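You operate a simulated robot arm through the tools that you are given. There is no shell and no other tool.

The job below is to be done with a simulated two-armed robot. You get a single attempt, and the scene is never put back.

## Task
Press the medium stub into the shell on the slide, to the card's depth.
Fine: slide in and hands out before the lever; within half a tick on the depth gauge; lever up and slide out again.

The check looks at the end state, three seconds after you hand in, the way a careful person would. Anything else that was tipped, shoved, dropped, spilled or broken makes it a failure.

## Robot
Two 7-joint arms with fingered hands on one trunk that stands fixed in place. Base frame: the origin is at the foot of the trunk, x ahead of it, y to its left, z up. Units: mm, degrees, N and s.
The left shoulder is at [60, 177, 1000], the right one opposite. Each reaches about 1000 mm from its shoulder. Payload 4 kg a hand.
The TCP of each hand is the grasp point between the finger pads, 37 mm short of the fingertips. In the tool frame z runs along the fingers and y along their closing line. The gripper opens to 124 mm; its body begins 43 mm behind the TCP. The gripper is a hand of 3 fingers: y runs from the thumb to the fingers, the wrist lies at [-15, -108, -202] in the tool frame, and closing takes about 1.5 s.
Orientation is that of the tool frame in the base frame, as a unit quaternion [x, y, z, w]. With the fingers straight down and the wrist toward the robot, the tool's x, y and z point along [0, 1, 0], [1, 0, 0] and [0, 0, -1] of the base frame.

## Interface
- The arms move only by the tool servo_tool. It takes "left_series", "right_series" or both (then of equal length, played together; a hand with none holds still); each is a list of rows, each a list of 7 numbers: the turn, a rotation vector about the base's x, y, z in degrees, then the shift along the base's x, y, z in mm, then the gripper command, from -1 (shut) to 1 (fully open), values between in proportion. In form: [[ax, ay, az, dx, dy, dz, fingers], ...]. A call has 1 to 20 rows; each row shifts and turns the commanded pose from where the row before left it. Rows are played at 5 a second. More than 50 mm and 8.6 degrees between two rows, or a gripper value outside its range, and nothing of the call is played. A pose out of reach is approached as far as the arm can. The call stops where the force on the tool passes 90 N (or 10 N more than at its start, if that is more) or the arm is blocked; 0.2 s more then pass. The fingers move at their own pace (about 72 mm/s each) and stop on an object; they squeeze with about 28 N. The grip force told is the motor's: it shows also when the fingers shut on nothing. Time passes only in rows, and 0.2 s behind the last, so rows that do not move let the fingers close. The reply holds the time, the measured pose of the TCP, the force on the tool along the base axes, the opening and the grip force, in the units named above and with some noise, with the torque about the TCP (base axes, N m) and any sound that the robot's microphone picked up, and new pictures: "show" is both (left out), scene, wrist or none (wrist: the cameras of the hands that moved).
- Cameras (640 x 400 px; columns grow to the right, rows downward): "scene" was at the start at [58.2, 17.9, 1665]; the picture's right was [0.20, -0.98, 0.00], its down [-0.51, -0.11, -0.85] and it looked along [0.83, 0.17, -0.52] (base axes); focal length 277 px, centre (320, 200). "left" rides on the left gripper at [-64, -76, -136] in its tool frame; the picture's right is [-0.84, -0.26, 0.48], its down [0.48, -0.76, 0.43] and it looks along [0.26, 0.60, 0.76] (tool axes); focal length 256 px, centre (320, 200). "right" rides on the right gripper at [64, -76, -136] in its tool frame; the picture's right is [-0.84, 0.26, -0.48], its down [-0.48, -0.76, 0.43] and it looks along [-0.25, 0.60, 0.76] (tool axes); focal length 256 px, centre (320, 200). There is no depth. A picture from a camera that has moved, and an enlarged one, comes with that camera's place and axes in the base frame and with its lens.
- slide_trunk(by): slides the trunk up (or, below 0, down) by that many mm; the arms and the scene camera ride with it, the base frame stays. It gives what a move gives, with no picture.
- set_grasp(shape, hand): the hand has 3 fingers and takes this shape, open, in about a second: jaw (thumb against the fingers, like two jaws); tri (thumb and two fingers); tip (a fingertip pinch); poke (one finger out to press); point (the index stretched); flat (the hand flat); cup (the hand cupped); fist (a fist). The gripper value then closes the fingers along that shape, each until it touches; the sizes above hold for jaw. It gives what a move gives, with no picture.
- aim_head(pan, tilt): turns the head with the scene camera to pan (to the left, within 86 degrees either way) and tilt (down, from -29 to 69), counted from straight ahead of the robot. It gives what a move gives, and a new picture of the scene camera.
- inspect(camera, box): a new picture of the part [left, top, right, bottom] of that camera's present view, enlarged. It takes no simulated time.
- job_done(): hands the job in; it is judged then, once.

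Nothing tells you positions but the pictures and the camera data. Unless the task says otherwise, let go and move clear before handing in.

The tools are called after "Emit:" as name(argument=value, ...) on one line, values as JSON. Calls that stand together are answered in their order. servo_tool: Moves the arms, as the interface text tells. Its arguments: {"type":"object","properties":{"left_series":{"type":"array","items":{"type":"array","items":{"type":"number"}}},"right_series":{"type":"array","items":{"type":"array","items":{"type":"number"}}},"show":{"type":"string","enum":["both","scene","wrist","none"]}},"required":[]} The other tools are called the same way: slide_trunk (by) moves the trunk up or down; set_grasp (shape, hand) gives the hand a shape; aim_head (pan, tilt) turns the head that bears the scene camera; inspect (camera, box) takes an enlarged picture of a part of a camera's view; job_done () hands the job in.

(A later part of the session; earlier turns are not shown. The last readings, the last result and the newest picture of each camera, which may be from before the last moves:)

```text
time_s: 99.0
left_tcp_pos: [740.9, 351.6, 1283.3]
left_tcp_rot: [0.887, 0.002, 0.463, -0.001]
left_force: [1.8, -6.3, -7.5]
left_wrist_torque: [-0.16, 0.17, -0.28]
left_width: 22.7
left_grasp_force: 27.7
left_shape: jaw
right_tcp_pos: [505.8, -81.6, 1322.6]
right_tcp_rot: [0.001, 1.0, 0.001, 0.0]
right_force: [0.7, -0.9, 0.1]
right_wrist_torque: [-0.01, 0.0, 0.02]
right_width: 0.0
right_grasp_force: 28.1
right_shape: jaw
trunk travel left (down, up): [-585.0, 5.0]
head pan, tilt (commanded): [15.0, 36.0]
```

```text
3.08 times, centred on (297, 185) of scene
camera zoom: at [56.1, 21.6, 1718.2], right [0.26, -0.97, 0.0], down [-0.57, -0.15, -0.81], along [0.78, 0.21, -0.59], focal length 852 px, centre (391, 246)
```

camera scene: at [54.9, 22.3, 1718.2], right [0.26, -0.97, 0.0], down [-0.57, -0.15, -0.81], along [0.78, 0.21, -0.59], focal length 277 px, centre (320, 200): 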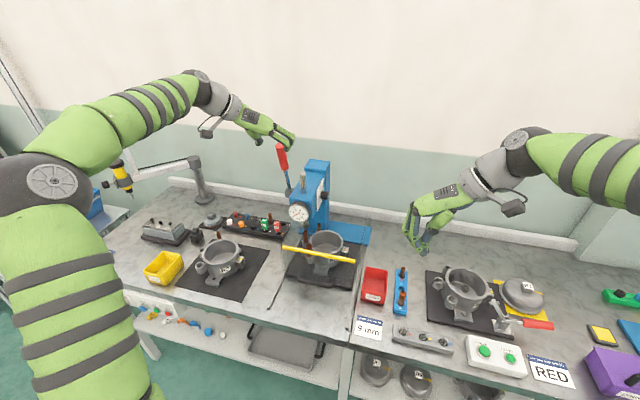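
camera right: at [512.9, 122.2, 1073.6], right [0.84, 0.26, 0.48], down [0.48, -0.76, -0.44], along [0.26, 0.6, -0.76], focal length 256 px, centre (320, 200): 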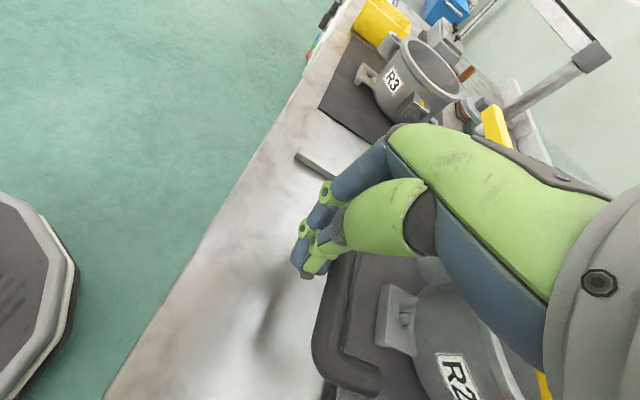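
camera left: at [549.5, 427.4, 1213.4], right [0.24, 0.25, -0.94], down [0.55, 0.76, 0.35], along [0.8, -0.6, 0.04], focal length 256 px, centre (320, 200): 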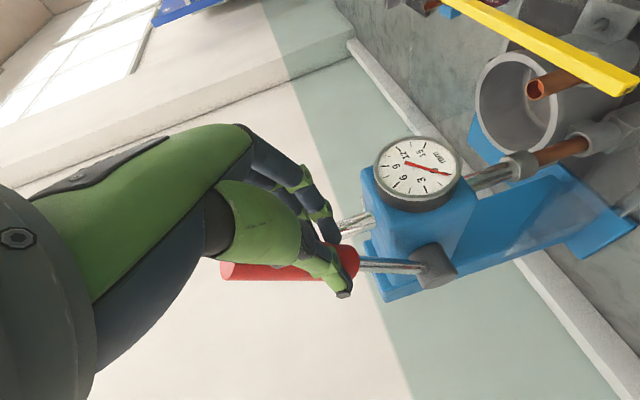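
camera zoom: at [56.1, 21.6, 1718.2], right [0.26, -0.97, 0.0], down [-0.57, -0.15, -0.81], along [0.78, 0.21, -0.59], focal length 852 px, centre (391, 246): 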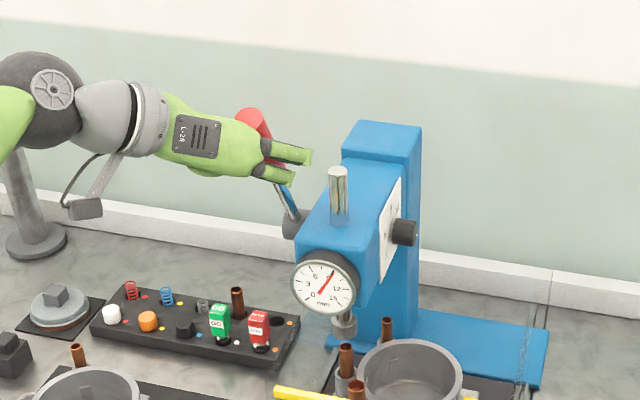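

Emit:
servo_tool(left_series=[[0, 3, 0, 8.0, -1, 5.6, -1], [0, 3, 0, 8.3, 0, 5.2, -1], [0, 3, 0, 8.6, 0, 4.8, -1], [0, 3, 0, 8.8, 0, 4.3, -1], [0, 0, 0, 0, 0, 0, -1]], show="none")

Emit:
inspect(camera="scene", box=[252, 120, 342, 250])

Emit:
inspect(camera="left", box=[200, 80, 640, 320])

```text
time_s: 100.2
left_tcp_pos: [775.1, 351.0, 1301.8]
left_tcp_rot: [0.93, 0.002, 0.368, 0.001]
left_force: [2.8, 0.3, -11.4]
left_wrist_torque: [0.0, 0.29, -0.09]
left_width: 22.5
left_grasp_force: 28.1
left_shape: jaw
right_tcp_pos: [505.1, -81.3, 1322.2]
right_tcp_rot: [0.0, 1.0, 0.0, -0.001]
right_force: [-0.1, -0.1, -0.5]
right_wrist_torque: [0.03, 0.04, -0.03]
right_width: 0.0
right_grasp_force: 28.1
right_shape: jaw
trunk travel left (down, up): [-585.0, 5.0]
head pan, tilt (commanded): [15.0, 36.0]
```

```text
3.08 times, centred on (297, 185) of scene
camera zoom: at [56.7, 22.8, 1718.1], right [0.26, -0.97, 0.0], down [-0.57, -0.15, -0.81], along [0.78, 0.21, -0.59], focal length 852 px, centre (391, 246)
```

zoom: 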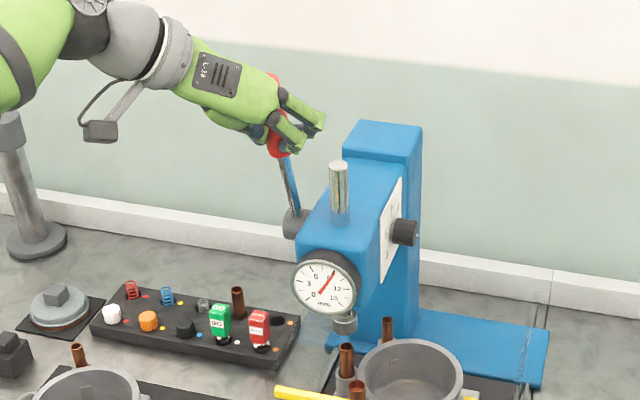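

```text
1.45 times, centred on (420, 200) of left
camera zoom: at [635.2, 427.4, 1358.8], right [-0.28, 0.25, -0.93], down [0.65, 0.76, 0.01], along [0.71, -0.6, -0.38], focal length 372 px, centre (174, 200)
```

zoom: 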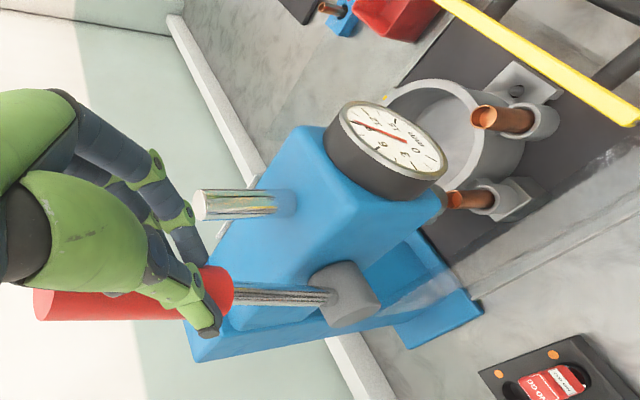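

Nearly up. The last step and a touch more will seat the lever against its top stop.

Emit:
servo_tool(left_series=[[0, 3, 0, 10.0, 0, 1.2, -1], [0, 1, 0, 3.1, 0, 0.8, -1], [0, 0, 0, 0, 0, 0, -1], [0, 0, 0, 0, 0, 0, -1]], show="none")

Emit:
inspect(camera="scene", box=[252, 120, 342, 250])

Emit:
inspect(camera="left", box=[200, 80, 640, 320])

```text
time_s: 101.2
left_tcp_pos: [782.3, 350.4, 1305.6]
left_tcp_rot: [0.942, 0.001, 0.336, 0.001]
left_force: [-33.2, 1.2, -9.9]
left_wrist_torque: [0.06, 0.91, -0.3]
left_width: 22.9
left_grasp_force: 27.7
left_shape: jaw
right_tcp_pos: [501.2, -81.0, 1326.1]
right_tcp_rot: [0.0, 1.0, 0.002, 0.001]
right_force: [-0.4, 0.2, 0.1]
right_wrist_torque: [0.02, 0.0, 0.01]
right_width: 0.0
right_grasp_force: 28.1
right_shape: jaw
trunk travel left (down, up): [-585.0, 5.0]
head pan, tilt (commanded): [15.0, 36.0]
```

```text
3.08 times, centred on (297, 185) of scene
camera zoom: at [50.8, 22.9, 1718.3], right [0.26, -0.97, 0.0], down [-0.57, -0.15, -0.81], along [0.78, 0.21, -0.59], focal length 852 px, centre (391, 246)
```

zoom: 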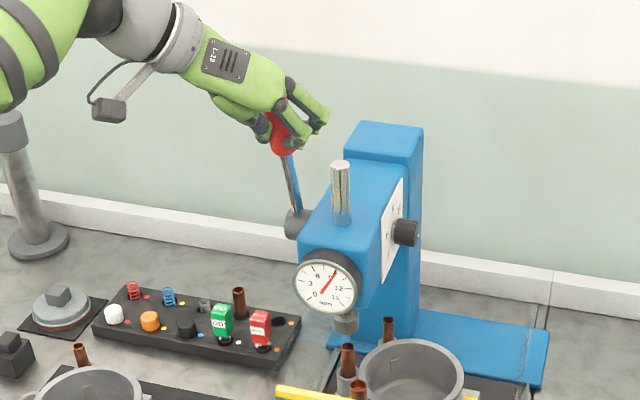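

```text
1.45 times, centred on (420, 200) of left
camera zoom: at [647.6, 427.3, 1371.8], right [-0.34, 0.26, -0.9], down [0.65, 0.76, -0.03], along [0.68, -0.6, -0.43], focal length 372 px, centre (174, 200)
```

zoom: 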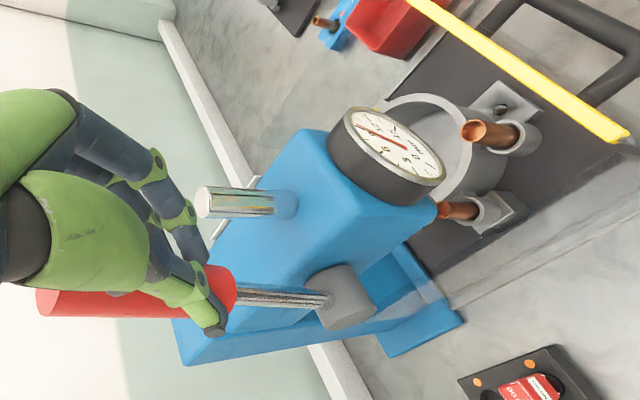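

The lever is against its top stop (33 N). I'll ease off, open the hand and back away along its pointing direction.

Emit:
servo_tool(left_series=[[0, -1, 0, -3.5, 0, 0, -1], [0, 0, 0, 0, 0, 0, -0.6], [0, 0, 0, 0, 0, 0, -0.3], [0, 0, 0, 0, 0, 0, 0.0], [0, 0, 0, 0, 0, 0, 0.2], [0, 0, 0, 0, 0, 0, 0.2]], show="none")

Emit:
inspect(camera="scene", box=[252, 120, 342, 250])

Emit:
inspect(camera="left", box=[200, 80, 640, 320])

```text
time_s: 102.6
left_tcp_pos: [781.6, 351.4, 1305.2]
left_tcp_rot: [0.939, 0.003, 0.345, 0.0]
left_force: [-0.4, 0.0, 0.8]
left_wrist_torque: [0.03, 0.0, 0.0]
left_width: 73.7
left_grasp_force: 0.1
left_shape: jaw
right_tcp_pos: [503.8, -82.0, 1323.9]
right_tcp_rot: [0.0, 1.0, 0.001, 0.001]
right_force: [0.9, 0.4, 0.1]
right_wrist_torque: [0.01, 0.0, 0.01]
right_width: 0.1
right_grasp_force: 27.9
right_shape: jaw
trunk travel left (down, up): [-585.0, 5.0]
head pan, tilt (commanded): [15.0, 36.0]
```

```text
3.08 times, centred on (297, 185) of scene
camera zoom: at [55.0, 22.3, 1718.2], right [0.26, -0.97, 0.0], down [-0.57, -0.15, -0.81], along [0.78, 0.21, -0.59], focal length 852 px, centre (391, 246)
```

zoom: 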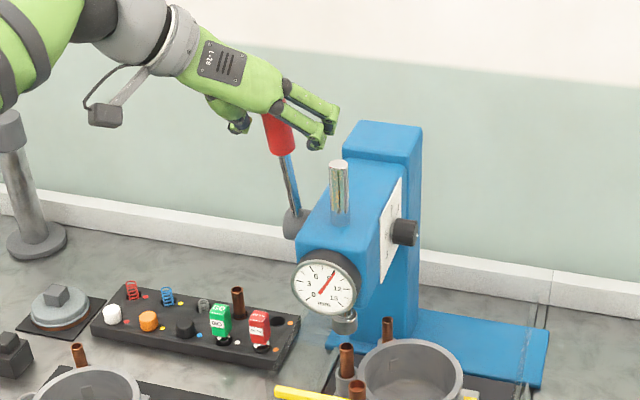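

```text
1.45 times, centred on (420, 200) of left
camera zoom: at [645.7, 427.3, 1368.6], right [-0.33, 0.25, -0.91], down [0.65, 0.76, -0.02], along [0.69, -0.6, -0.41], focal length 372 px, centre (174, 200)
```

zoom: 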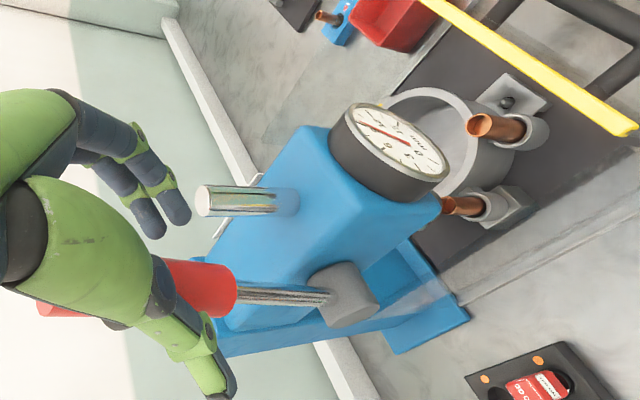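

The lever stays up. I'll withdraw the left hand the way it came and park it to the left.

Emit:
servo_tool(left_series=[[0, 0, 0, -15, 0, 18, 0.2], [0, 0, 0, -15, 0, 18, 0.2], [0, 0, 0, -20, 0, 24, 0.2], [0, 0, 0, -20, 0, 24, 0.2], [0, 0, 0, -20, 10, 10, 0.2], [0, 8, 0, -25, 25, 0, 0.2], [0, 8, 0, -30, 30, 0, 0.2], [0, 8, 0, -30, 30, 0, 0.2], [0, 8, 0, -30, 30, 0, 0.2], [0, 8, 0, -30, 30, 0, 0.2], [0, 0, 0, 0, 0, 0, 0.2]], show="scene")

Emit:
inspect(camera="scene", box=[262, 110, 352, 270])

Emit:
inspect(camera="scene", box=[287, 198, 311, 224])

```text
time_s: 105.0
left_tcp_pos: [548.3, 507.7, 1399.3]
left_tcp_rot: [1.0, 0.002, 0.002, -0.001]
left_force: [-0.2, 0.8, 0.0]
left_wrist_torque: [0.02, 0.02, 0.01]
left_width: 74.1
left_grasp_force: 0.0
left_shape: jaw
right_tcp_pos: [504.0, -81.4, 1324.0]
right_tcp_rot: [0.0, 1.0, 0.001, 0.0]
right_force: [-0.4, -0.5, 0.8]
right_wrist_torque: [0.0, -0.03, 0.02]
right_width: 0.0
right_grasp_force: 28.2
right_shape: jaw
trunk travel left (down, up): [-585.0, 5.0]
head pan, tilt (commanded): [15.0, 36.0]
camera scene: at [54.8, 21.8, 1718.2], right [0.26, -0.97, 0.0], down [-0.57, -0.15, -0.81], along [0.78, 0.21, -0.59], focal length 277 px, centre (320, 200)
```

scene: 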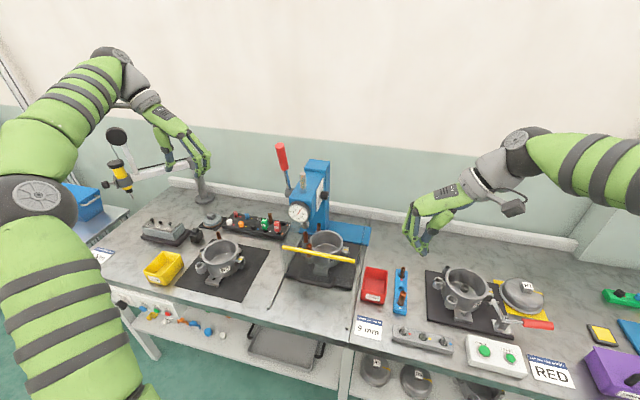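

```text
2.50 times, centred on (307, 190) of scene
camera zoom: at [54.8, 21.8, 1718.2], right [0.26, -0.97, 0.0], down [-0.57, -0.15, -0.81], along [0.78, 0.21, -0.59], focal length 692 px, centre (352, 225)
```

zoom: 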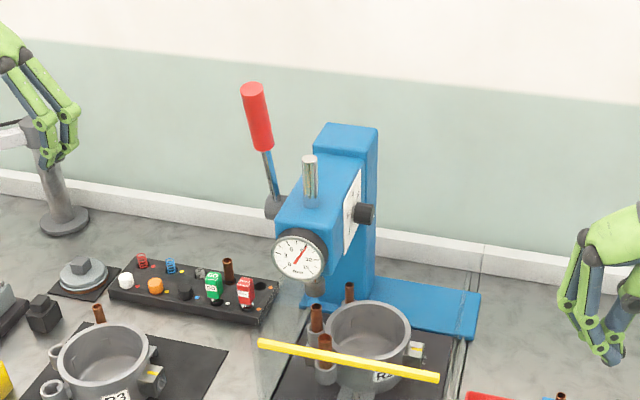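

```text
15.38 times, centred on (299, 211) of scene
camera zoom: at [54.8, 21.8, 1718.2], right [0.26, -0.97, 0.0], down [-0.57, -0.15, -0.81], along [0.78, 0.21, -0.59], focal length 4260 px, centre (643, 31)
```

zoom: 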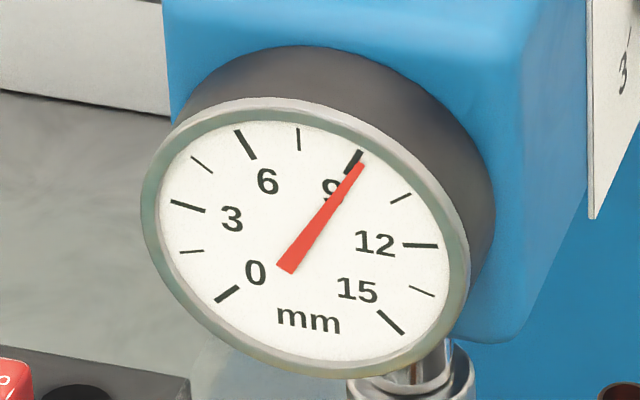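

The gauge holds at about 9.15 mm and the lever is up. To bring the slide out, I'll hook the shield's top bar (rigid with the slide) from behind with the closed right fingers, in the free area at its right end. First I'll hover there.

Emit:
servo_tool(right_series=[[0, 0, 0, 30, 20, -10, -1], [0, 0, 0, 35, 25, -20, -1], [0, 0, 0, 35, 25, -20, -1], [0, 0, 0, 35, 25, -20, -1], [0, 0, 0, 35, 25, -30, -1], [0, 0, 0, 30, 25, -30, -1], [0, 0, 0, 25, 25, -30, -1], [0, 0, 0, 0, 16, -30, -1], [0, 0, 0, 0, 0, 0, -1]], show="both")

Emit:
inspect(camera="scene", box=[260, 170, 400, 310])

Emit:
inspect(camera="right", box=[200, 150, 460, 400])

```text
refused: row 5 steps farther than a row can; nothing moved
```

```text
2.86 times, centred on (330, 240) of scene
camera zoom: at [54.8, 21.8, 1718.2], right [0.26, -0.97, 0.0], down [-0.57, -0.15, -0.81], along [0.78, 0.21, -0.59], focal length 791 px, centre (291, 86)
```

zoom: 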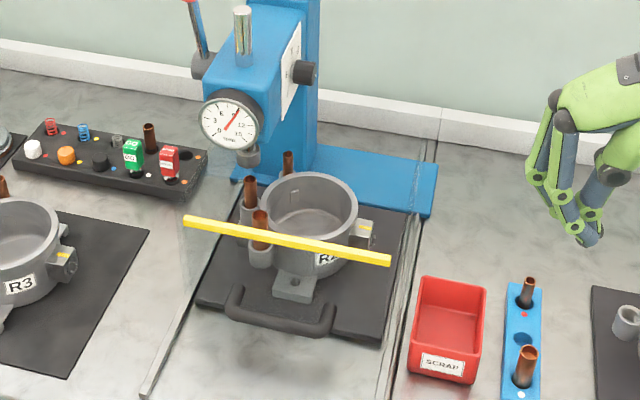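

```text
1.60 times, centred on (330, 275) of right
camera zoom: at [440.1, -156.9, 1460.6], right [0.84, 0.26, 0.48], down [0.48, -0.76, -0.44], along [0.26, 0.6, -0.76], focal length 410 px, centre (304, 80)
```

zoom: 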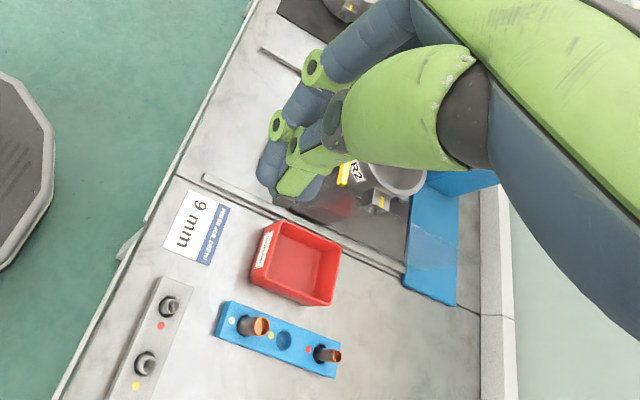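

A row was too long. I'll repeat with shorter steps.

Emit:
servo_tool(right_series=[[0, 0, 0, 30, 20, -10, -1], [0, 0, 0, 30, 22, -20, -1], [0, 0, 0, 30, 22, -20, -1], [0, 0, 0, 30, 22, -20, -1], [0, 0, 0, 30, 22, -20, -1], [0, 0, 0, 30, 22, -20, -1], [0, 0, 0, 30, 22, -20, -1], [0, 0, 0, 15, 22, -30, -1], [0, 0, 0, 0, 12, -30, -1], [0, 0, 0, 0, 0, 0, -1]], show="both")

Emit:
inspect(camera="scene", box=[280, 160, 400, 290])

Emit:
inspect(camera="right", box=[200, 150, 460, 400])

```text
time_s: 107.2
left_tcp_pos: [548.7, 508.1, 1399.2]
left_tcp_rot: [1.0, 0.002, 0.003, 0.001]
left_force: [0.3, 0.6, -0.2]
left_wrist_torque: [-0.01, -0.01, -0.02]
left_width: 74.2
left_grasp_force: 0.1
left_shape: jaw
right_tcp_pos: [728.6, 107.8, 1135.7]
right_tcp_rot: [-0.001, 1.0, 0.0, 0.0]
right_force: [-0.3, 0.7, -0.5]
right_wrist_torque: [-0.02, 0.01, 0.01]
right_width: 0.0
right_grasp_force: 28.5
right_shape: jaw
trunk travel left (down, up): [-585.0, 5.0]
head pan, tilt (commanded): [15.0, 36.0]
camera scene: at [55.0, 22.3, 1718.2], right [0.26, -0.97, 0.0], down [-0.57, -0.15, -0.81], along [0.78, 0.21, -0.59], focal length 277 px, centre (320, 200)
camera right: at [664.4, 32.3, 1272.4], right [0.84, 0.26, 0.48], down [0.48, -0.76, -0.44], along [0.26, 0.6, -0.76], focal length 256 px, centre (320, 200)
```

scene: 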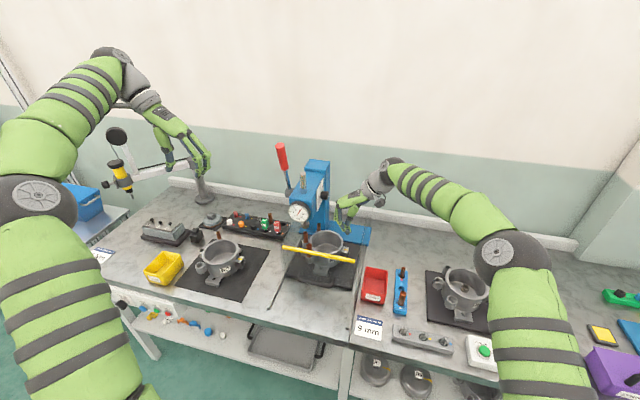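
right: 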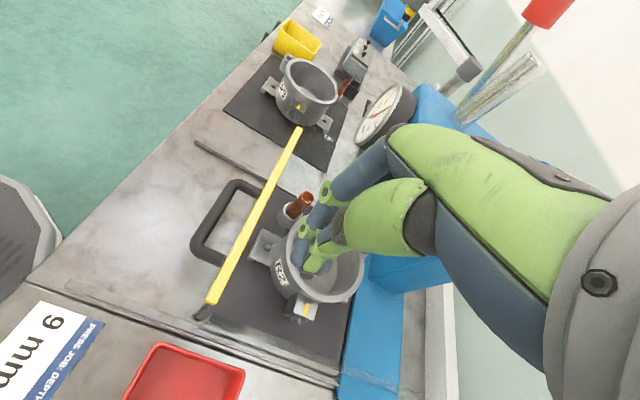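

```text
3.08 times, centred on (340, 225) of scene
camera zoom: at [55.0, 22.3, 1718.2], right [0.26, -0.97, 0.0], down [-0.57, -0.15, -0.81], along [0.78, 0.21, -0.59], focal length 852 px, centre (258, 123)
```

zoom: 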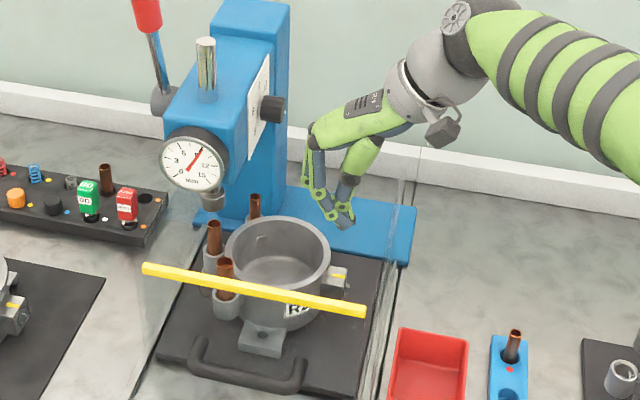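

```text
1.60 times, centred on (330, 275) of right
camera zoom: at [664.4, 32.3, 1272.4], right [0.84, 0.26, 0.48], down [0.48, -0.76, -0.44], along [0.26, 0.6, -0.76], focal length 410 px, centre (304, 80)
```

zoom: 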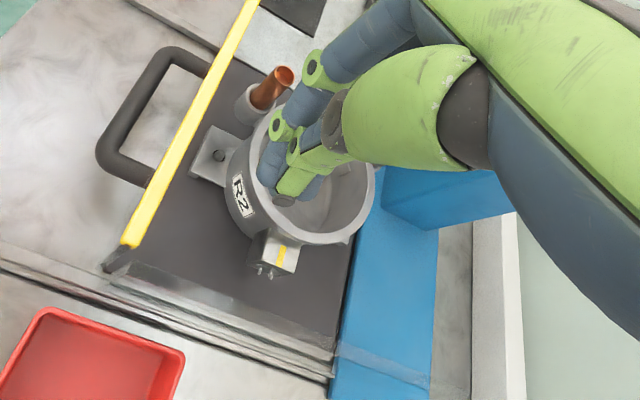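

The bar's right end is at [684, 76] and the closed fingers are above free space behind it. I'll lower to overlap the bar by about 30 mm.

Emit:
servo_tool(right_series=[[0, 0, 0, 0, 0, -30, -1], [0, 0, 0, 0, 0, -30, -1], [0, 0, 0, 0, 0, -25, -1], [0, 0, 0, 0, 0, -22, -1], [0, 0, 0, 0, 0, 0, -1]], show="none")

Emit:
inspect(camera="scene", box=[280, 180, 400, 290])

Emit:
inspect(camera="right", box=[160, 150, 420, 400])

```text
time_s: 108.4
left_tcp_pos: [548.5, 507.6, 1398.2]
left_tcp_rot: [1.0, 0.002, 0.002, 0.0]
left_force: [0.2, 0.6, 0.9]
left_wrist_torque: [-0.03, -0.04, 0.01]
left_width: 74.2
left_grasp_force: 0.1
left_shape: jaw
right_tcp_pos: [730.1, 104.4, 1029.4]
right_tcp_rot: [0.0, 1.0, 0.001, 0.0]
right_force: [-0.2, -0.1, -0.1]
right_wrist_torque: [0.01, 0.01, -0.01]
right_width: 0.1
right_grasp_force: 27.7
right_shape: jaw
trunk travel left (down, up): [-585.0, 5.0]
head pan, tilt (commanded): [15.0, 36.0]
```

```text
3.64 times, centred on (340, 235) of scene
camera zoom: at [54.9, 22.3, 1718.2], right [0.26, -0.97, 0.0], down [-0.57, -0.15, -0.81], along [0.78, 0.21, -0.59], focal length 1007 px, centre (247, 73)
```

zoom: 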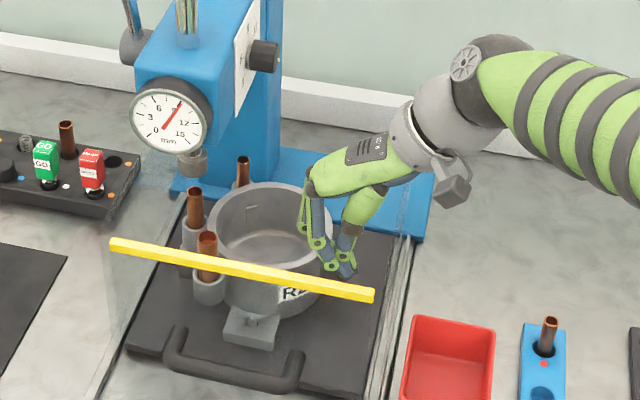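

```text
1.60 times, centred on (290, 275) of right
camera zoom: at [666.7, 29.1, 1165.5], right [0.84, 0.26, 0.48], down [0.48, -0.76, -0.44], along [0.26, 0.6, -0.76], focal length 410 px, centre (368, 80)
```

zoom: 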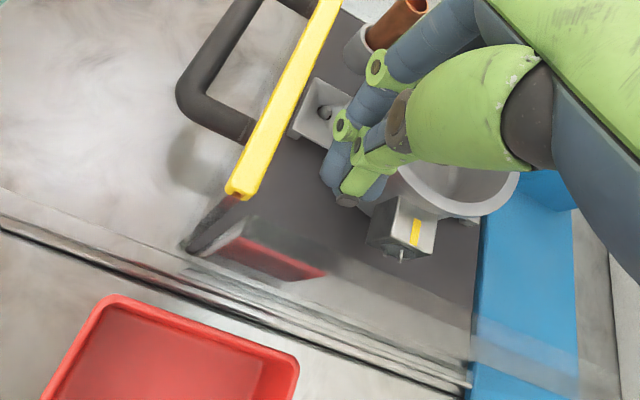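

The fingers are behind the bar. I'll creep toward −x to contact and then pull the slide out gently.

Emit:
servo_tool(right_series=[[0, 0, 0, -6, 0, 0, -1], [0, 0, 0, -4, 0, 0, -1], [0, 0, 0, -3, 0, 0, -1], [0, 0, 0, -3, 0, 0, -1], [0, 0, 0, 0, 0, 0, -1]], show="none")

Emit:
inspect(camera="scene", box=[280, 180, 400, 290])

Emit:
inspect(camera="right", box=[200, 180, 360, 320])

```text
time_s: 109.6
left_tcp_pos: [549.4, 508.1, 1401.0]
left_tcp_rot: [1.0, 0.002, 0.002, 0.0]
left_force: [-0.2, -0.3, -0.2]
left_wrist_torque: [-0.02, 0.0, 0.05]
left_width: 74.1
left_grasp_force: 0.0
left_shape: jaw
right_tcp_pos: [714.3, 105.5, 1027.8]
right_tcp_rot: [0.001, 1.0, 0.001, 0.0]
right_force: [0.4, 0.7, 0.2]
right_wrist_torque: [-0.01, -0.04, 0.0]
right_width: 0.1
right_grasp_force: 27.8
right_shape: jaw
trunk travel left (down, up): [-585.0, 5.0]
head pan, tilt (commanded): [15.0, 36.0]
```

```text
3.64 times, centred on (340, 235) of scene
camera zoom: at [55.1, 22.3, 1718.2], right [0.26, -0.97, 0.0], down [-0.57, -0.15, -0.81], along [0.78, 0.21, -0.59], focal length 1007 px, centre (247, 73)
```

zoom: 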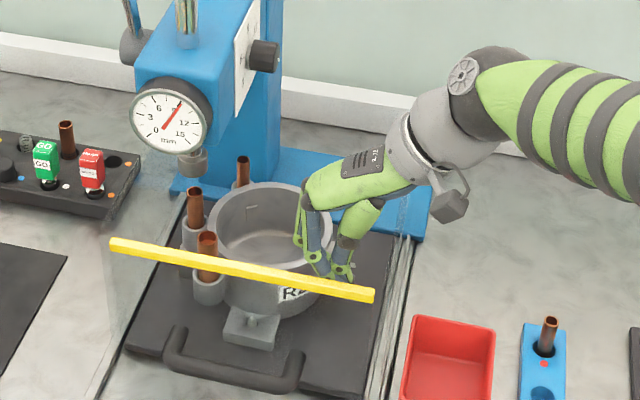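

```text
2.86 times, centred on (280, 250) of right
camera zoom: at [649.8, 29.6, 1164.9], right [0.84, 0.26, 0.48], down [0.48, -0.76, -0.44], along [0.26, 0.6, -0.76], focal length 731 px, centre (434, 57)
```

zoom: 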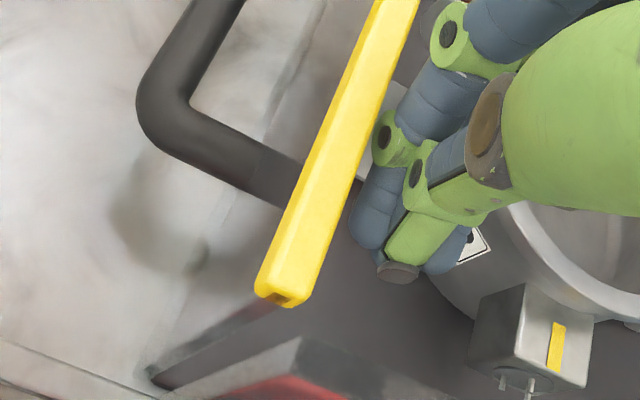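

Emit:
servo_tool(right_series=[[0, 0, 0, -3, 0, 0, -1], [0, 0, 0, -3, 0, 0, -1], [0, 0, 0, 0, 0, 0, -1]], show="none")

Emit:
inspect(camera="right", box=[200, 180, 360, 320])

```text
time_s: 110.4
left_tcp_pos: [549.3, 507.2, 1399.3]
left_tcp_rot: [1.0, 0.002, 0.003, 0.0]
left_force: [0.4, -0.5, -0.6]
left_wrist_torque: [-0.02, 0.01, 0.0]
left_width: 74.1
left_grasp_force: 0.0
left_shape: jaw
right_tcp_pos: [707.5, 105.2, 1026.6]
right_tcp_rot: [0.0, 1.0, 0.001, -0.001]
right_force: [3.9, 0.5, 1.2]
right_wrist_torque: [0.03, -0.01, -0.07]
right_width: 0.0
right_grasp_force: 27.8
right_shape: jaw
trunk travel left (down, up): [-585.0, 5.0]
head pan, tilt (commanded): [15.0, 36.0]
```

```text
2.86 times, centred on (280, 250) of right
camera zoom: at [642.9, 29.4, 1163.7], right [0.84, 0.26, 0.48], down [0.48, -0.76, -0.44], along [0.26, 0.6, -0.76], focal length 731 px, centre (434, 57)
```

zoom: 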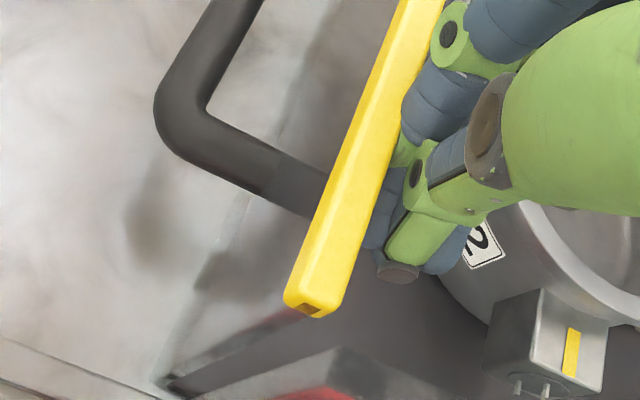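

Contact at about 4 N. Now I'll pull gently to break the detent.

Emit:
servo_tool(right_series=[[0, 0, 0, -2, 0, 0, -1], [0, 0, 0, -2, 0, 0, -1], [0, 0, 0, -3, 0, 0, -1], [0, 0, 0, -3, 0, 0, -1], [0, 0, 0, 0, 0, 0, -1]], show="none")

Emit:
inspect(camera="right", box=[200, 180, 360, 320])

Emit:
inspect(camera="scene", box=[280, 180, 400, 290])

```text
time_s: 111.6
left_tcp_pos: [549.5, 508.1, 1399.3]
left_tcp_rot: [1.0, 0.002, 0.003, 0.0]
left_force: [-0.3, -0.9, 0.4]
left_wrist_torque: [-0.02, 0.02, 0.01]
left_width: 74.2
left_grasp_force: 0.0
left_shape: jaw
right_tcp_pos: [695.5, 105.1, 1027.7]
right_tcp_rot: [0.0, 1.0, 0.001, 0.0]
right_force: [2.1, -1.5, -0.4]
right_wrist_torque: [-0.03, -0.05, -0.04]
right_width: 0.0
right_grasp_force: 27.9
right_shape: jaw
trunk travel left (down, up): [-585.0, 5.0]
head pan, tilt (commanded): [15.0, 36.0]
```

```text
2.86 times, centred on (280, 250) of right
camera zoom: at [632.6, 29.9, 1164.0], right [0.84, 0.26, 0.48], down [0.48, -0.76, -0.44], along [0.25, 0.6, -0.76], focal length 731 px, centre (434, 57)
```

zoom: 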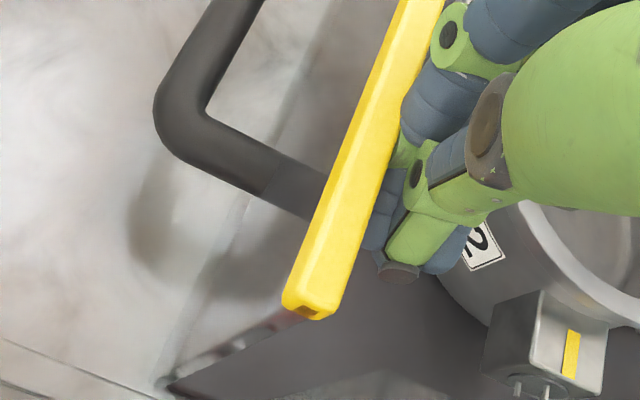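

```text
3.64 times, centred on (340, 235) of scene
camera zoom: at [55.4, 22.3, 1718.2], right [0.26, -0.97, 0.0], down [-0.57, -0.15, -0.81], along [0.78, 0.21, -0.59], focal length 1007 px, centre (247, 73)
```

zoom: 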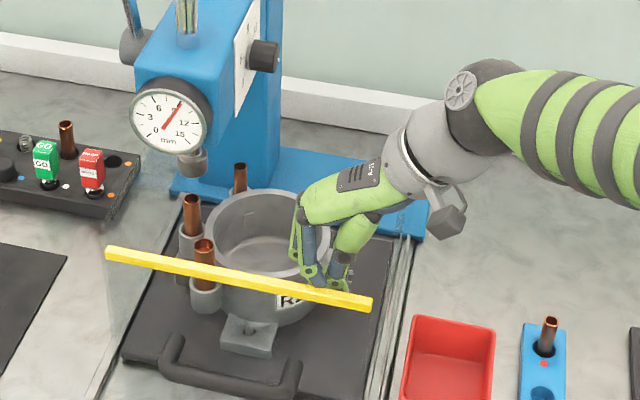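

The slide follows easily. I'll pull it out smoothly.

Emit:
servo_tool(right_series=[[0, 0, 0, -3, 0, 0, -1], [0, 0, 0, -5, 0, 0, -1], [0, 0, 0, -6, 0, 0, -1], [0, 0, 0, -6, 0, 0, -1], [0, 0, 0, -6, 0, 0, -1], [0, 0, 0, -6, 0, 0, -1], [0, 0, 0, -6, 0, 0, -1], [0, 0, 0, -6, 0, 0, -1], [0, 0, 0, -6, 0, 0, -1], [0, 0, 0, -6, 0, 0, -1], [0, 0, 0, -6, 0, 0, -1], [0, 0, 0, -6, 0, 0, -1], [0, 0, 0, -4, 0, 0, -1], [0, 0, 0, -2, 0, 0, -1], [0, 0, 0, 0, 0, 0, -1]], show="both")

Emit:
inspect(camera="scene", box=[270, 180, 400, 310])

```text
time_s: 114.8
left_tcp_pos: [548.4, 507.6, 1400.2]
left_tcp_rot: [1.0, 0.002, 0.003, 0.0]
left_force: [-0.6, 0.7, -0.6]
left_wrist_torque: [0.03, -0.01, -0.02]
left_width: 74.1
left_grasp_force: 0.2
left_shape: jaw
right_tcp_pos: [624.1, 106.6, 1027.4]
right_tcp_rot: [0.0, 1.0, 0.001, 0.0]
right_force: [3.1, 1.7, 0.9]
right_wrist_torque: [-0.02, 0.01, -0.04]
right_width: 0.2
right_grasp_force: 27.8
right_shape: jaw
trunk travel left (down, up): [-585.0, 5.0]
head pan, tilt (commanded): [15.0, 36.0]
camera scene: at [55.3, 22.4, 1718.2], right [0.26, -0.97, 0.0], down [-0.57, -0.15, -0.81], along [0.78, 0.21, -0.59], focal length 277 px, centre (320, 200)
camera right: at [559.9, 29.4, 1163.6], right [0.84, 0.26, 0.48], down [0.48, -0.76, -0.44], along [0.26, 0.6, -0.76], focal length 256 px, centre (320, 200)
```

scene: 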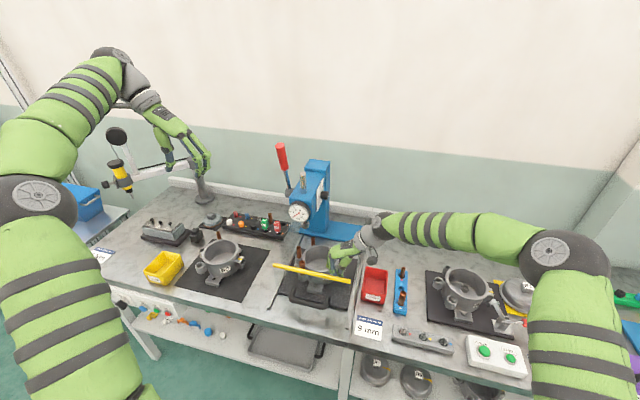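
right: 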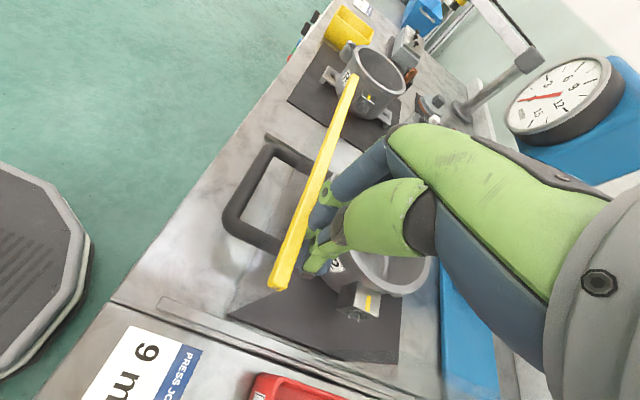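

```text
3.08 times, centred on (335, 245) of scene
camera zoom: at [55.3, 22.4, 1718.2], right [0.26, -0.97, 0.0], down [-0.57, -0.15, -0.81], along [0.78, 0.21, -0.59], focal length 852 px, centre (274, 62)
```

zoom: 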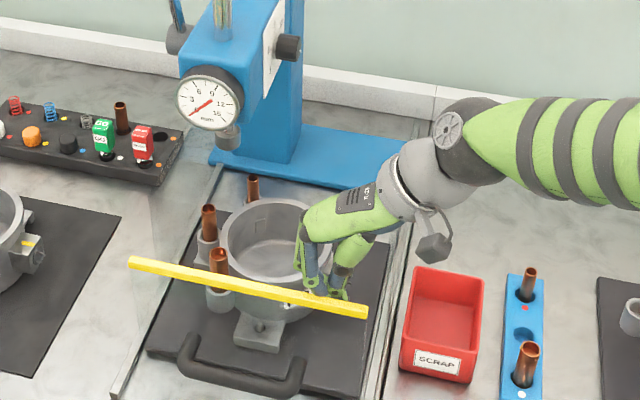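

The slide is about 85 mm out, and the gauge reset once the work left the ram, which is expected. I'll pull the rest until the outer stop.

Emit:
servo_tool(right_series=[[0, 0, 0, -3, 0, 0, -1], [0, 0, 0, -5, 0, 0, -1], [0, 0, 0, -6, 0, 0, -1], [0, 0, 0, -6, 0, 0, -1], [0, 0, 0, -6, 0, 0, -1], [0, 0, 0, -6, 0, 0, -1], [0, 0, 0, -6, 0, 0, -1], [0, 0, 0, -5, 0, 0, -1], [0, 0, 0, -4, 0, 0, -1], [0, 0, 0, -3, 0, 0, -1], [0, 0, 0, 0, 0, 0, -1]], show="none")

Emit:
inspect(camera="scene", box=[260, 190, 390, 320])

Emit:
inspect(camera="right", box=[160, 120, 420, 360])

```text
time_s: 117.2
left_tcp_pos: [548.7, 508.3, 1400.1]
left_tcp_rot: [1.0, 0.002, 0.002, -0.001]
left_force: [0.1, -0.2, 0.1]
left_wrist_torque: [-0.01, -0.02, 0.01]
left_width: 74.2
left_grasp_force: 0.0
left_shape: jaw
right_tcp_pos: [572.6, 105.2, 1028.0]
right_tcp_rot: [0.0, 1.0, 0.001, 0.0]
right_force: [1.4, -0.7, 0.2]
right_wrist_torque: [0.03, -0.02, 0.0]
right_width: 0.0
right_grasp_force: 28.2
right_shape: jaw
trunk travel left (down, up): [-585.0, 5.0]
head pan, tilt (commanded): [15.0, 36.0]
```

```text
3.08 times, centred on (325, 255) of scene
camera zoom: at [55.2, 22.3, 1718.2], right [0.26, -0.97, 0.0], down [-0.57, -0.15, -0.81], along [0.78, 0.21, -0.59], focal length 852 px, centre (305, 31)
```

zoom: 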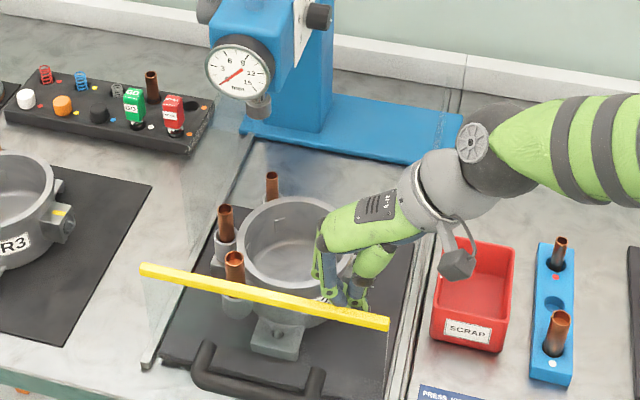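

```text
1.67 times, centred on (290, 240) of right
camera zoom: at [509.4, 29.7, 1163.2], right [0.84, 0.26, 0.48], down [0.48, -0.76, -0.44], along [0.25, 0.6, -0.76], focal length 427 px, centre (370, 133)
```

zoom: 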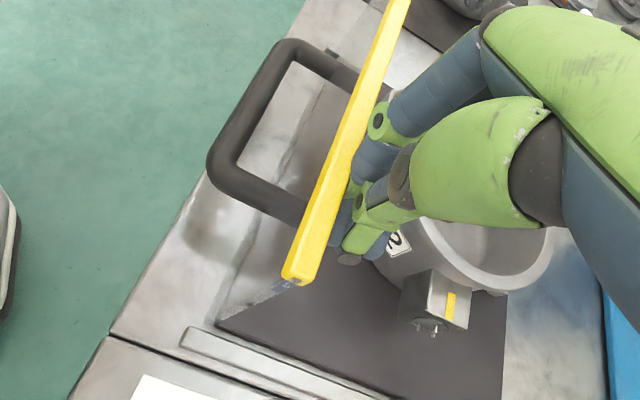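

Nearly out. I'll creep to the outer stop.

Emit:
servo_tool(right_series=[[0, 0, 0, -3, 0, 0, -1], [0, 0, 0, -3, 0, 0, -1], [0, 0, 0, -3, 0, 0, -1], [0, 0, 0, 0, 0, 0, -1]], show="none")

Emit:
inspect(camera="right", box=[160, 120, 420, 360])

```text
time_s: 118.2
left_tcp_pos: [549.0, 507.7, 1399.6]
left_tcp_rot: [1.0, 0.002, 0.003, 0.0]
left_force: [0.1, 0.3, -0.5]
left_wrist_torque: [0.0, -0.01, 0.01]
left_width: 74.1
left_grasp_force: 0.1
left_shape: jaw
right_tcp_pos: [563.5, 105.7, 1026.2]
right_tcp_rot: [0.0, 1.0, 0.001, -0.001]
right_force: [0.2, -0.6, -0.6]
right_wrist_torque: [0.0, 0.0, -0.02]
right_width: 0.0
right_grasp_force: 27.6
right_shape: jaw
trunk travel left (down, up): [-585.0, 5.0]
head pan, tilt (commanded): [15.0, 36.0]
```

```text
1.67 times, centred on (290, 240) of right
camera zoom: at [499.5, 30.8, 1162.9], right [0.84, 0.26, 0.48], down [0.48, -0.76, -0.44], along [0.25, 0.6, -0.76], focal length 427 px, centre (370, 133)
```

zoom: 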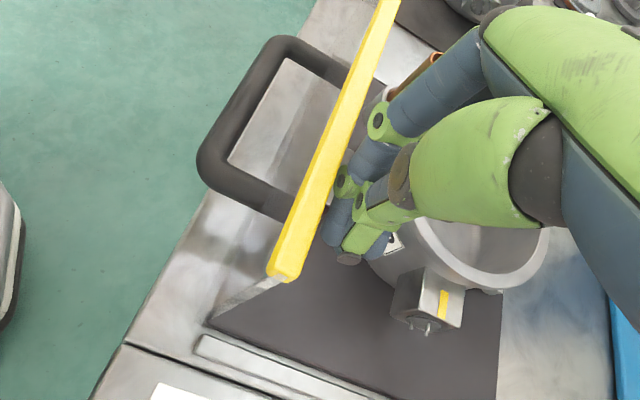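

It seems to have snapped to the outer detent. I'll creep a little more to confirm.

Emit:
servo_tool(right_series=[[0, 0, 0, -3, 0, 0, -1], [0, 0, 0, -3, 0, 0, -1], [0, 0, 0, -2, 0, 0, -1], [0, 0, 0, 0, 0, 0, -1]], show="none")

Emit:
inspect(camera="right", box=[160, 120, 420, 360])

Emit:
inspect(camera="scene", box=[260, 190, 390, 320])

```text
time_s: 119.2
left_tcp_pos: [550.7, 507.9, 1398.7]
left_tcp_rot: [1.0, 0.002, 0.002, 0.0]
left_force: [-0.6, 0.4, -0.3]
left_wrist_torque: [0.02, 0.01, 0.04]
left_width: 74.0
left_grasp_force: 0.0
left_shape: jaw
right_tcp_pos: [557.8, 105.0, 1026.5]
right_tcp_rot: [-0.001, 1.0, 0.0, 0.001]
right_force: [7.0, 0.6, -2.6]
right_wrist_torque: [-0.01, -0.06, -0.11]
right_width: 0.0
right_grasp_force: 28.9
right_shape: jaw
trunk travel left (down, up): [-585.0, 5.0]
head pan, tilt (commanded): [15.0, 36.0]
```

```text
1.67 times, centred on (290, 240) of right
camera zoom: at [492.9, 29.9, 1163.5], right [0.84, 0.25, 0.48], down [0.48, -0.76, -0.44], along [0.26, 0.6, -0.76], focal length 427 px, centre (370, 133)
```

zoom: 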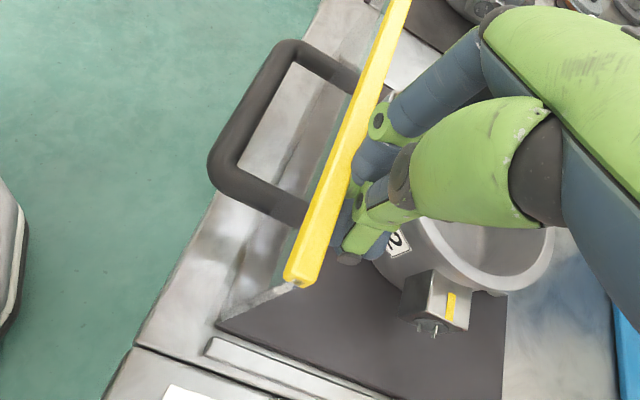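

```text
3.08 times, centred on (325, 255) of scene
camera zoom: at [56.1, 22.4, 1718.2], right [0.26, -0.97, 0.0], down [-0.57, -0.15, -0.81], along [0.78, 0.21, -0.59], focal length 852 px, centre (305, 31)
```

zoom: 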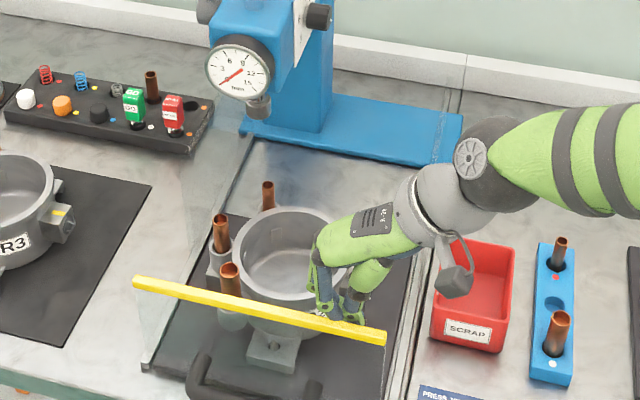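

The slide is back at its outer stop (bar at x≈534 as at the start, 7 N with no motion). I'll free the fingers, lift and move the right hand away.

Emit:
servo_tool(right_series=[[0, 0, 0, 6, 0, 0, -1], [0, 0, 0, 6, 0, 5, -1], [0, 0, 0, 0, 0, 30, -1], [0, 0, 0, 0, 0, 40, -1], [0, 0, 0, 0, 0, 45, -1], [0, 0, 0, 0, -20, 40, -1], [0, 0, 0, -10, -40, 20, -1], [0, 0, 0, -15, -45, 0, -1], [0, 0, 0, -15, -45, 0, -1], [0, 0, 0, -15, -45, 0, -1], [0, 0, 0, 0, 0, 0, -1]], show="scene")

Emit:
inspect(camera="scene", box=[250, 120, 390, 310])

Emit:
inspect(camera="scene", box=[280, 240, 330, 290])

Emit:
inspect(camera="scene", box=[340, 240, 520, 380])

```text
time_s: 121.6
left_tcp_pos: [548.8, 509.0, 1398.8]
left_tcp_rot: [1.0, 0.001, 0.001, 0.0]
left_force: [-0.4, 0.0, 0.0]
left_wrist_torque: [-0.01, 0.01, -0.02]
left_width: 74.0
left_grasp_force: 0.0
left_shape: jaw
right_tcp_pos: [512.0, -91.8, 1207.5]
right_tcp_rot: [-0.001, 1.0, 0.001, 0.0]
right_force: [0.7, -0.7, 0.6]
right_wrist_torque: [0.0, 0.0, 0.03]
right_width: 0.0
right_grasp_force: 27.4
right_shape: jaw
trunk travel left (down, up): [-585.0, 5.0]
head pan, tilt (commanded): [15.0, 36.0]
camera scene: at [55.6, 22.9, 1718.2], right [0.26, -0.97, 0.0], down [-0.57, -0.15, -0.81], along [0.78, 0.21, -0.59], focal length 277 px, centre (320, 200)
```

scene: 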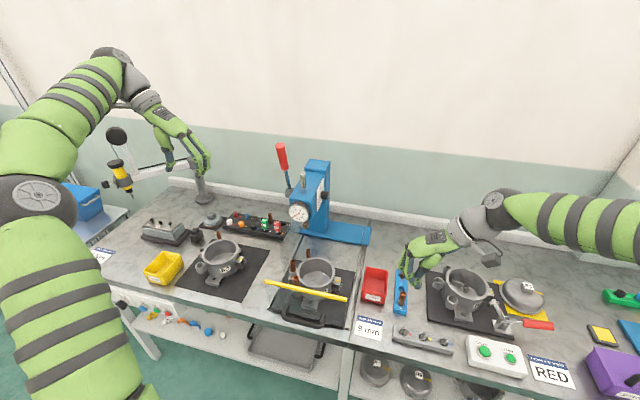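

```text
2.11 times, centred on (320, 215) of scene
camera zoom: at [55.6, 22.9, 1718.2], right [0.26, -0.97, 0.0], down [-0.57, -0.15, -0.81], along [0.78, 0.21, -0.59], focal length 583 px, centre (320, 168)
```

zoom: 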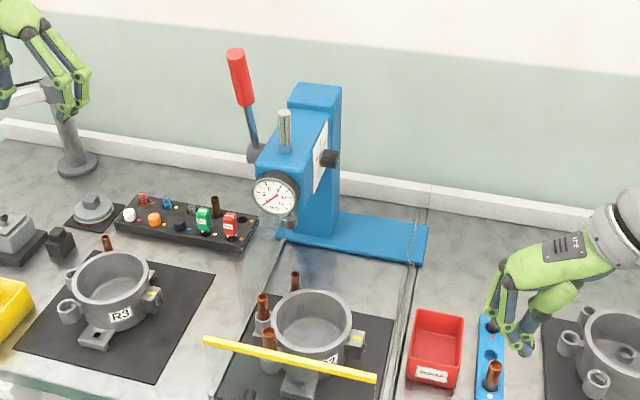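

```text
8.00 times, centred on (305, 265) of scene
camera zoom: at [55.6, 22.9, 1718.2], right [0.26, -0.97, 0.0], down [-0.57, -0.15, -0.81], along [0.78, 0.21, -0.59], focal length 2215 px, centre (440, -320)
```

zoom: 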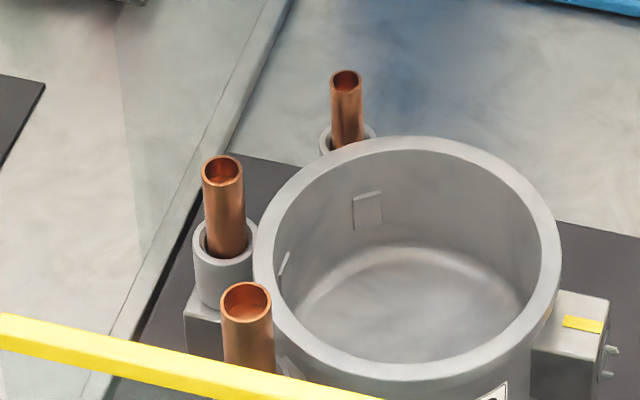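

```text
2.86 times, centred on (430, 310) of scene
camera zoom: at [55.6, 22.9, 1718.2], right [0.26, -0.97, 0.0], down [-0.57, -0.15, -0.81], along [0.78, 0.21, -0.59], focal length 791 px, centre (6, -114)
```

zoom: 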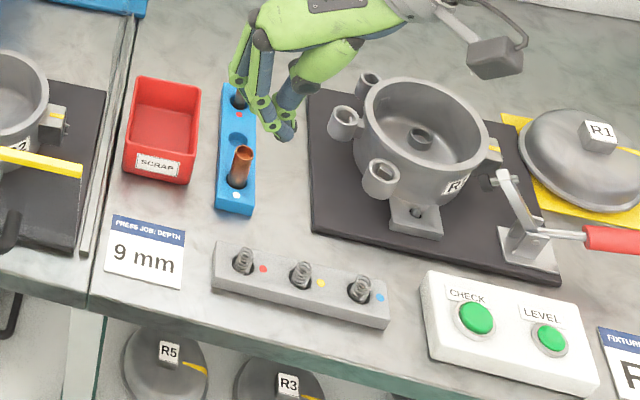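

Everything looks in order. I'll verify the lever's rest position against the earlier picture, and check the pressed stub and the rest of the bench.

Emit:
inspect(camera="scene", box=[262, 120, 312, 170])

Emit:
inspect(camera="scene", box=[80, 120, 300, 300])

Emit:
inspect(camera="scene", box=[287, 198, 311, 224])

Emit:
inspect(camera="left", box=[0, 0, 640, 400])

```text
8.00 times, centred on (287, 145) of scene
camera zoom: at [55.6, 22.9, 1718.2], right [0.26, -0.97, 0.0], down [-0.57, -0.15, -0.81], along [0.78, 0.21, -0.59], focal length 2215 px, centre (584, 640)
```

zoom: 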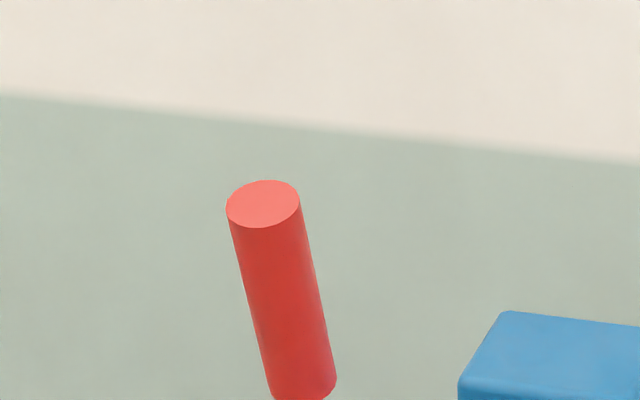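

```text
2.22 times, centred on (190, 210) of scene
camera zoom: at [55.6, 22.9, 1718.2], right [0.26, -0.97, 0.0], down [-0.57, -0.15, -0.81], along [0.78, 0.21, -0.59], focal length 615 px, centre (609, 178)
```

zoom: 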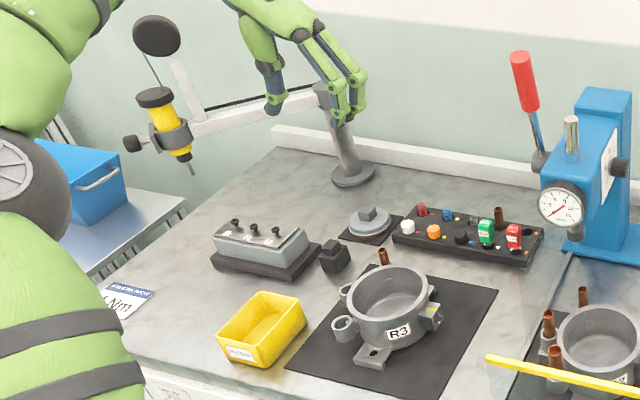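

```text
15.38 times, centred on (299, 211) of scene
camera zoom: at [55.6, 22.9, 1718.2], right [0.26, -0.97, 0.0], down [-0.57, -0.15, -0.81], along [0.78, 0.21, -0.59], focal length 4260 px, centre (643, 31)
```

zoom: 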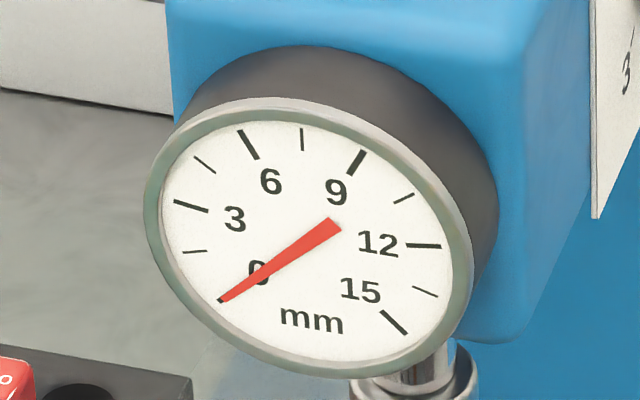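

```text
1.00 times, centred on (320, 200) of left (not enlarged: the box is as wide or as high as the picture)
camera zoom: at [485.2, 584.9, 1535.2], right [-0.84, 0.25, -0.49], down [0.48, 0.76, -0.43], along [0.26, -0.6, -0.76], focal length 256 px, centre (320, 200)
```

zoom: 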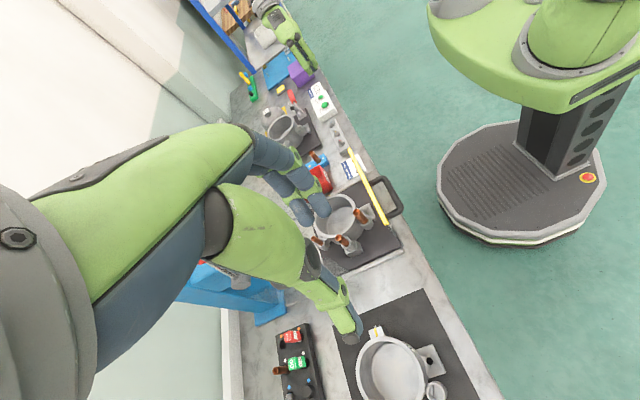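

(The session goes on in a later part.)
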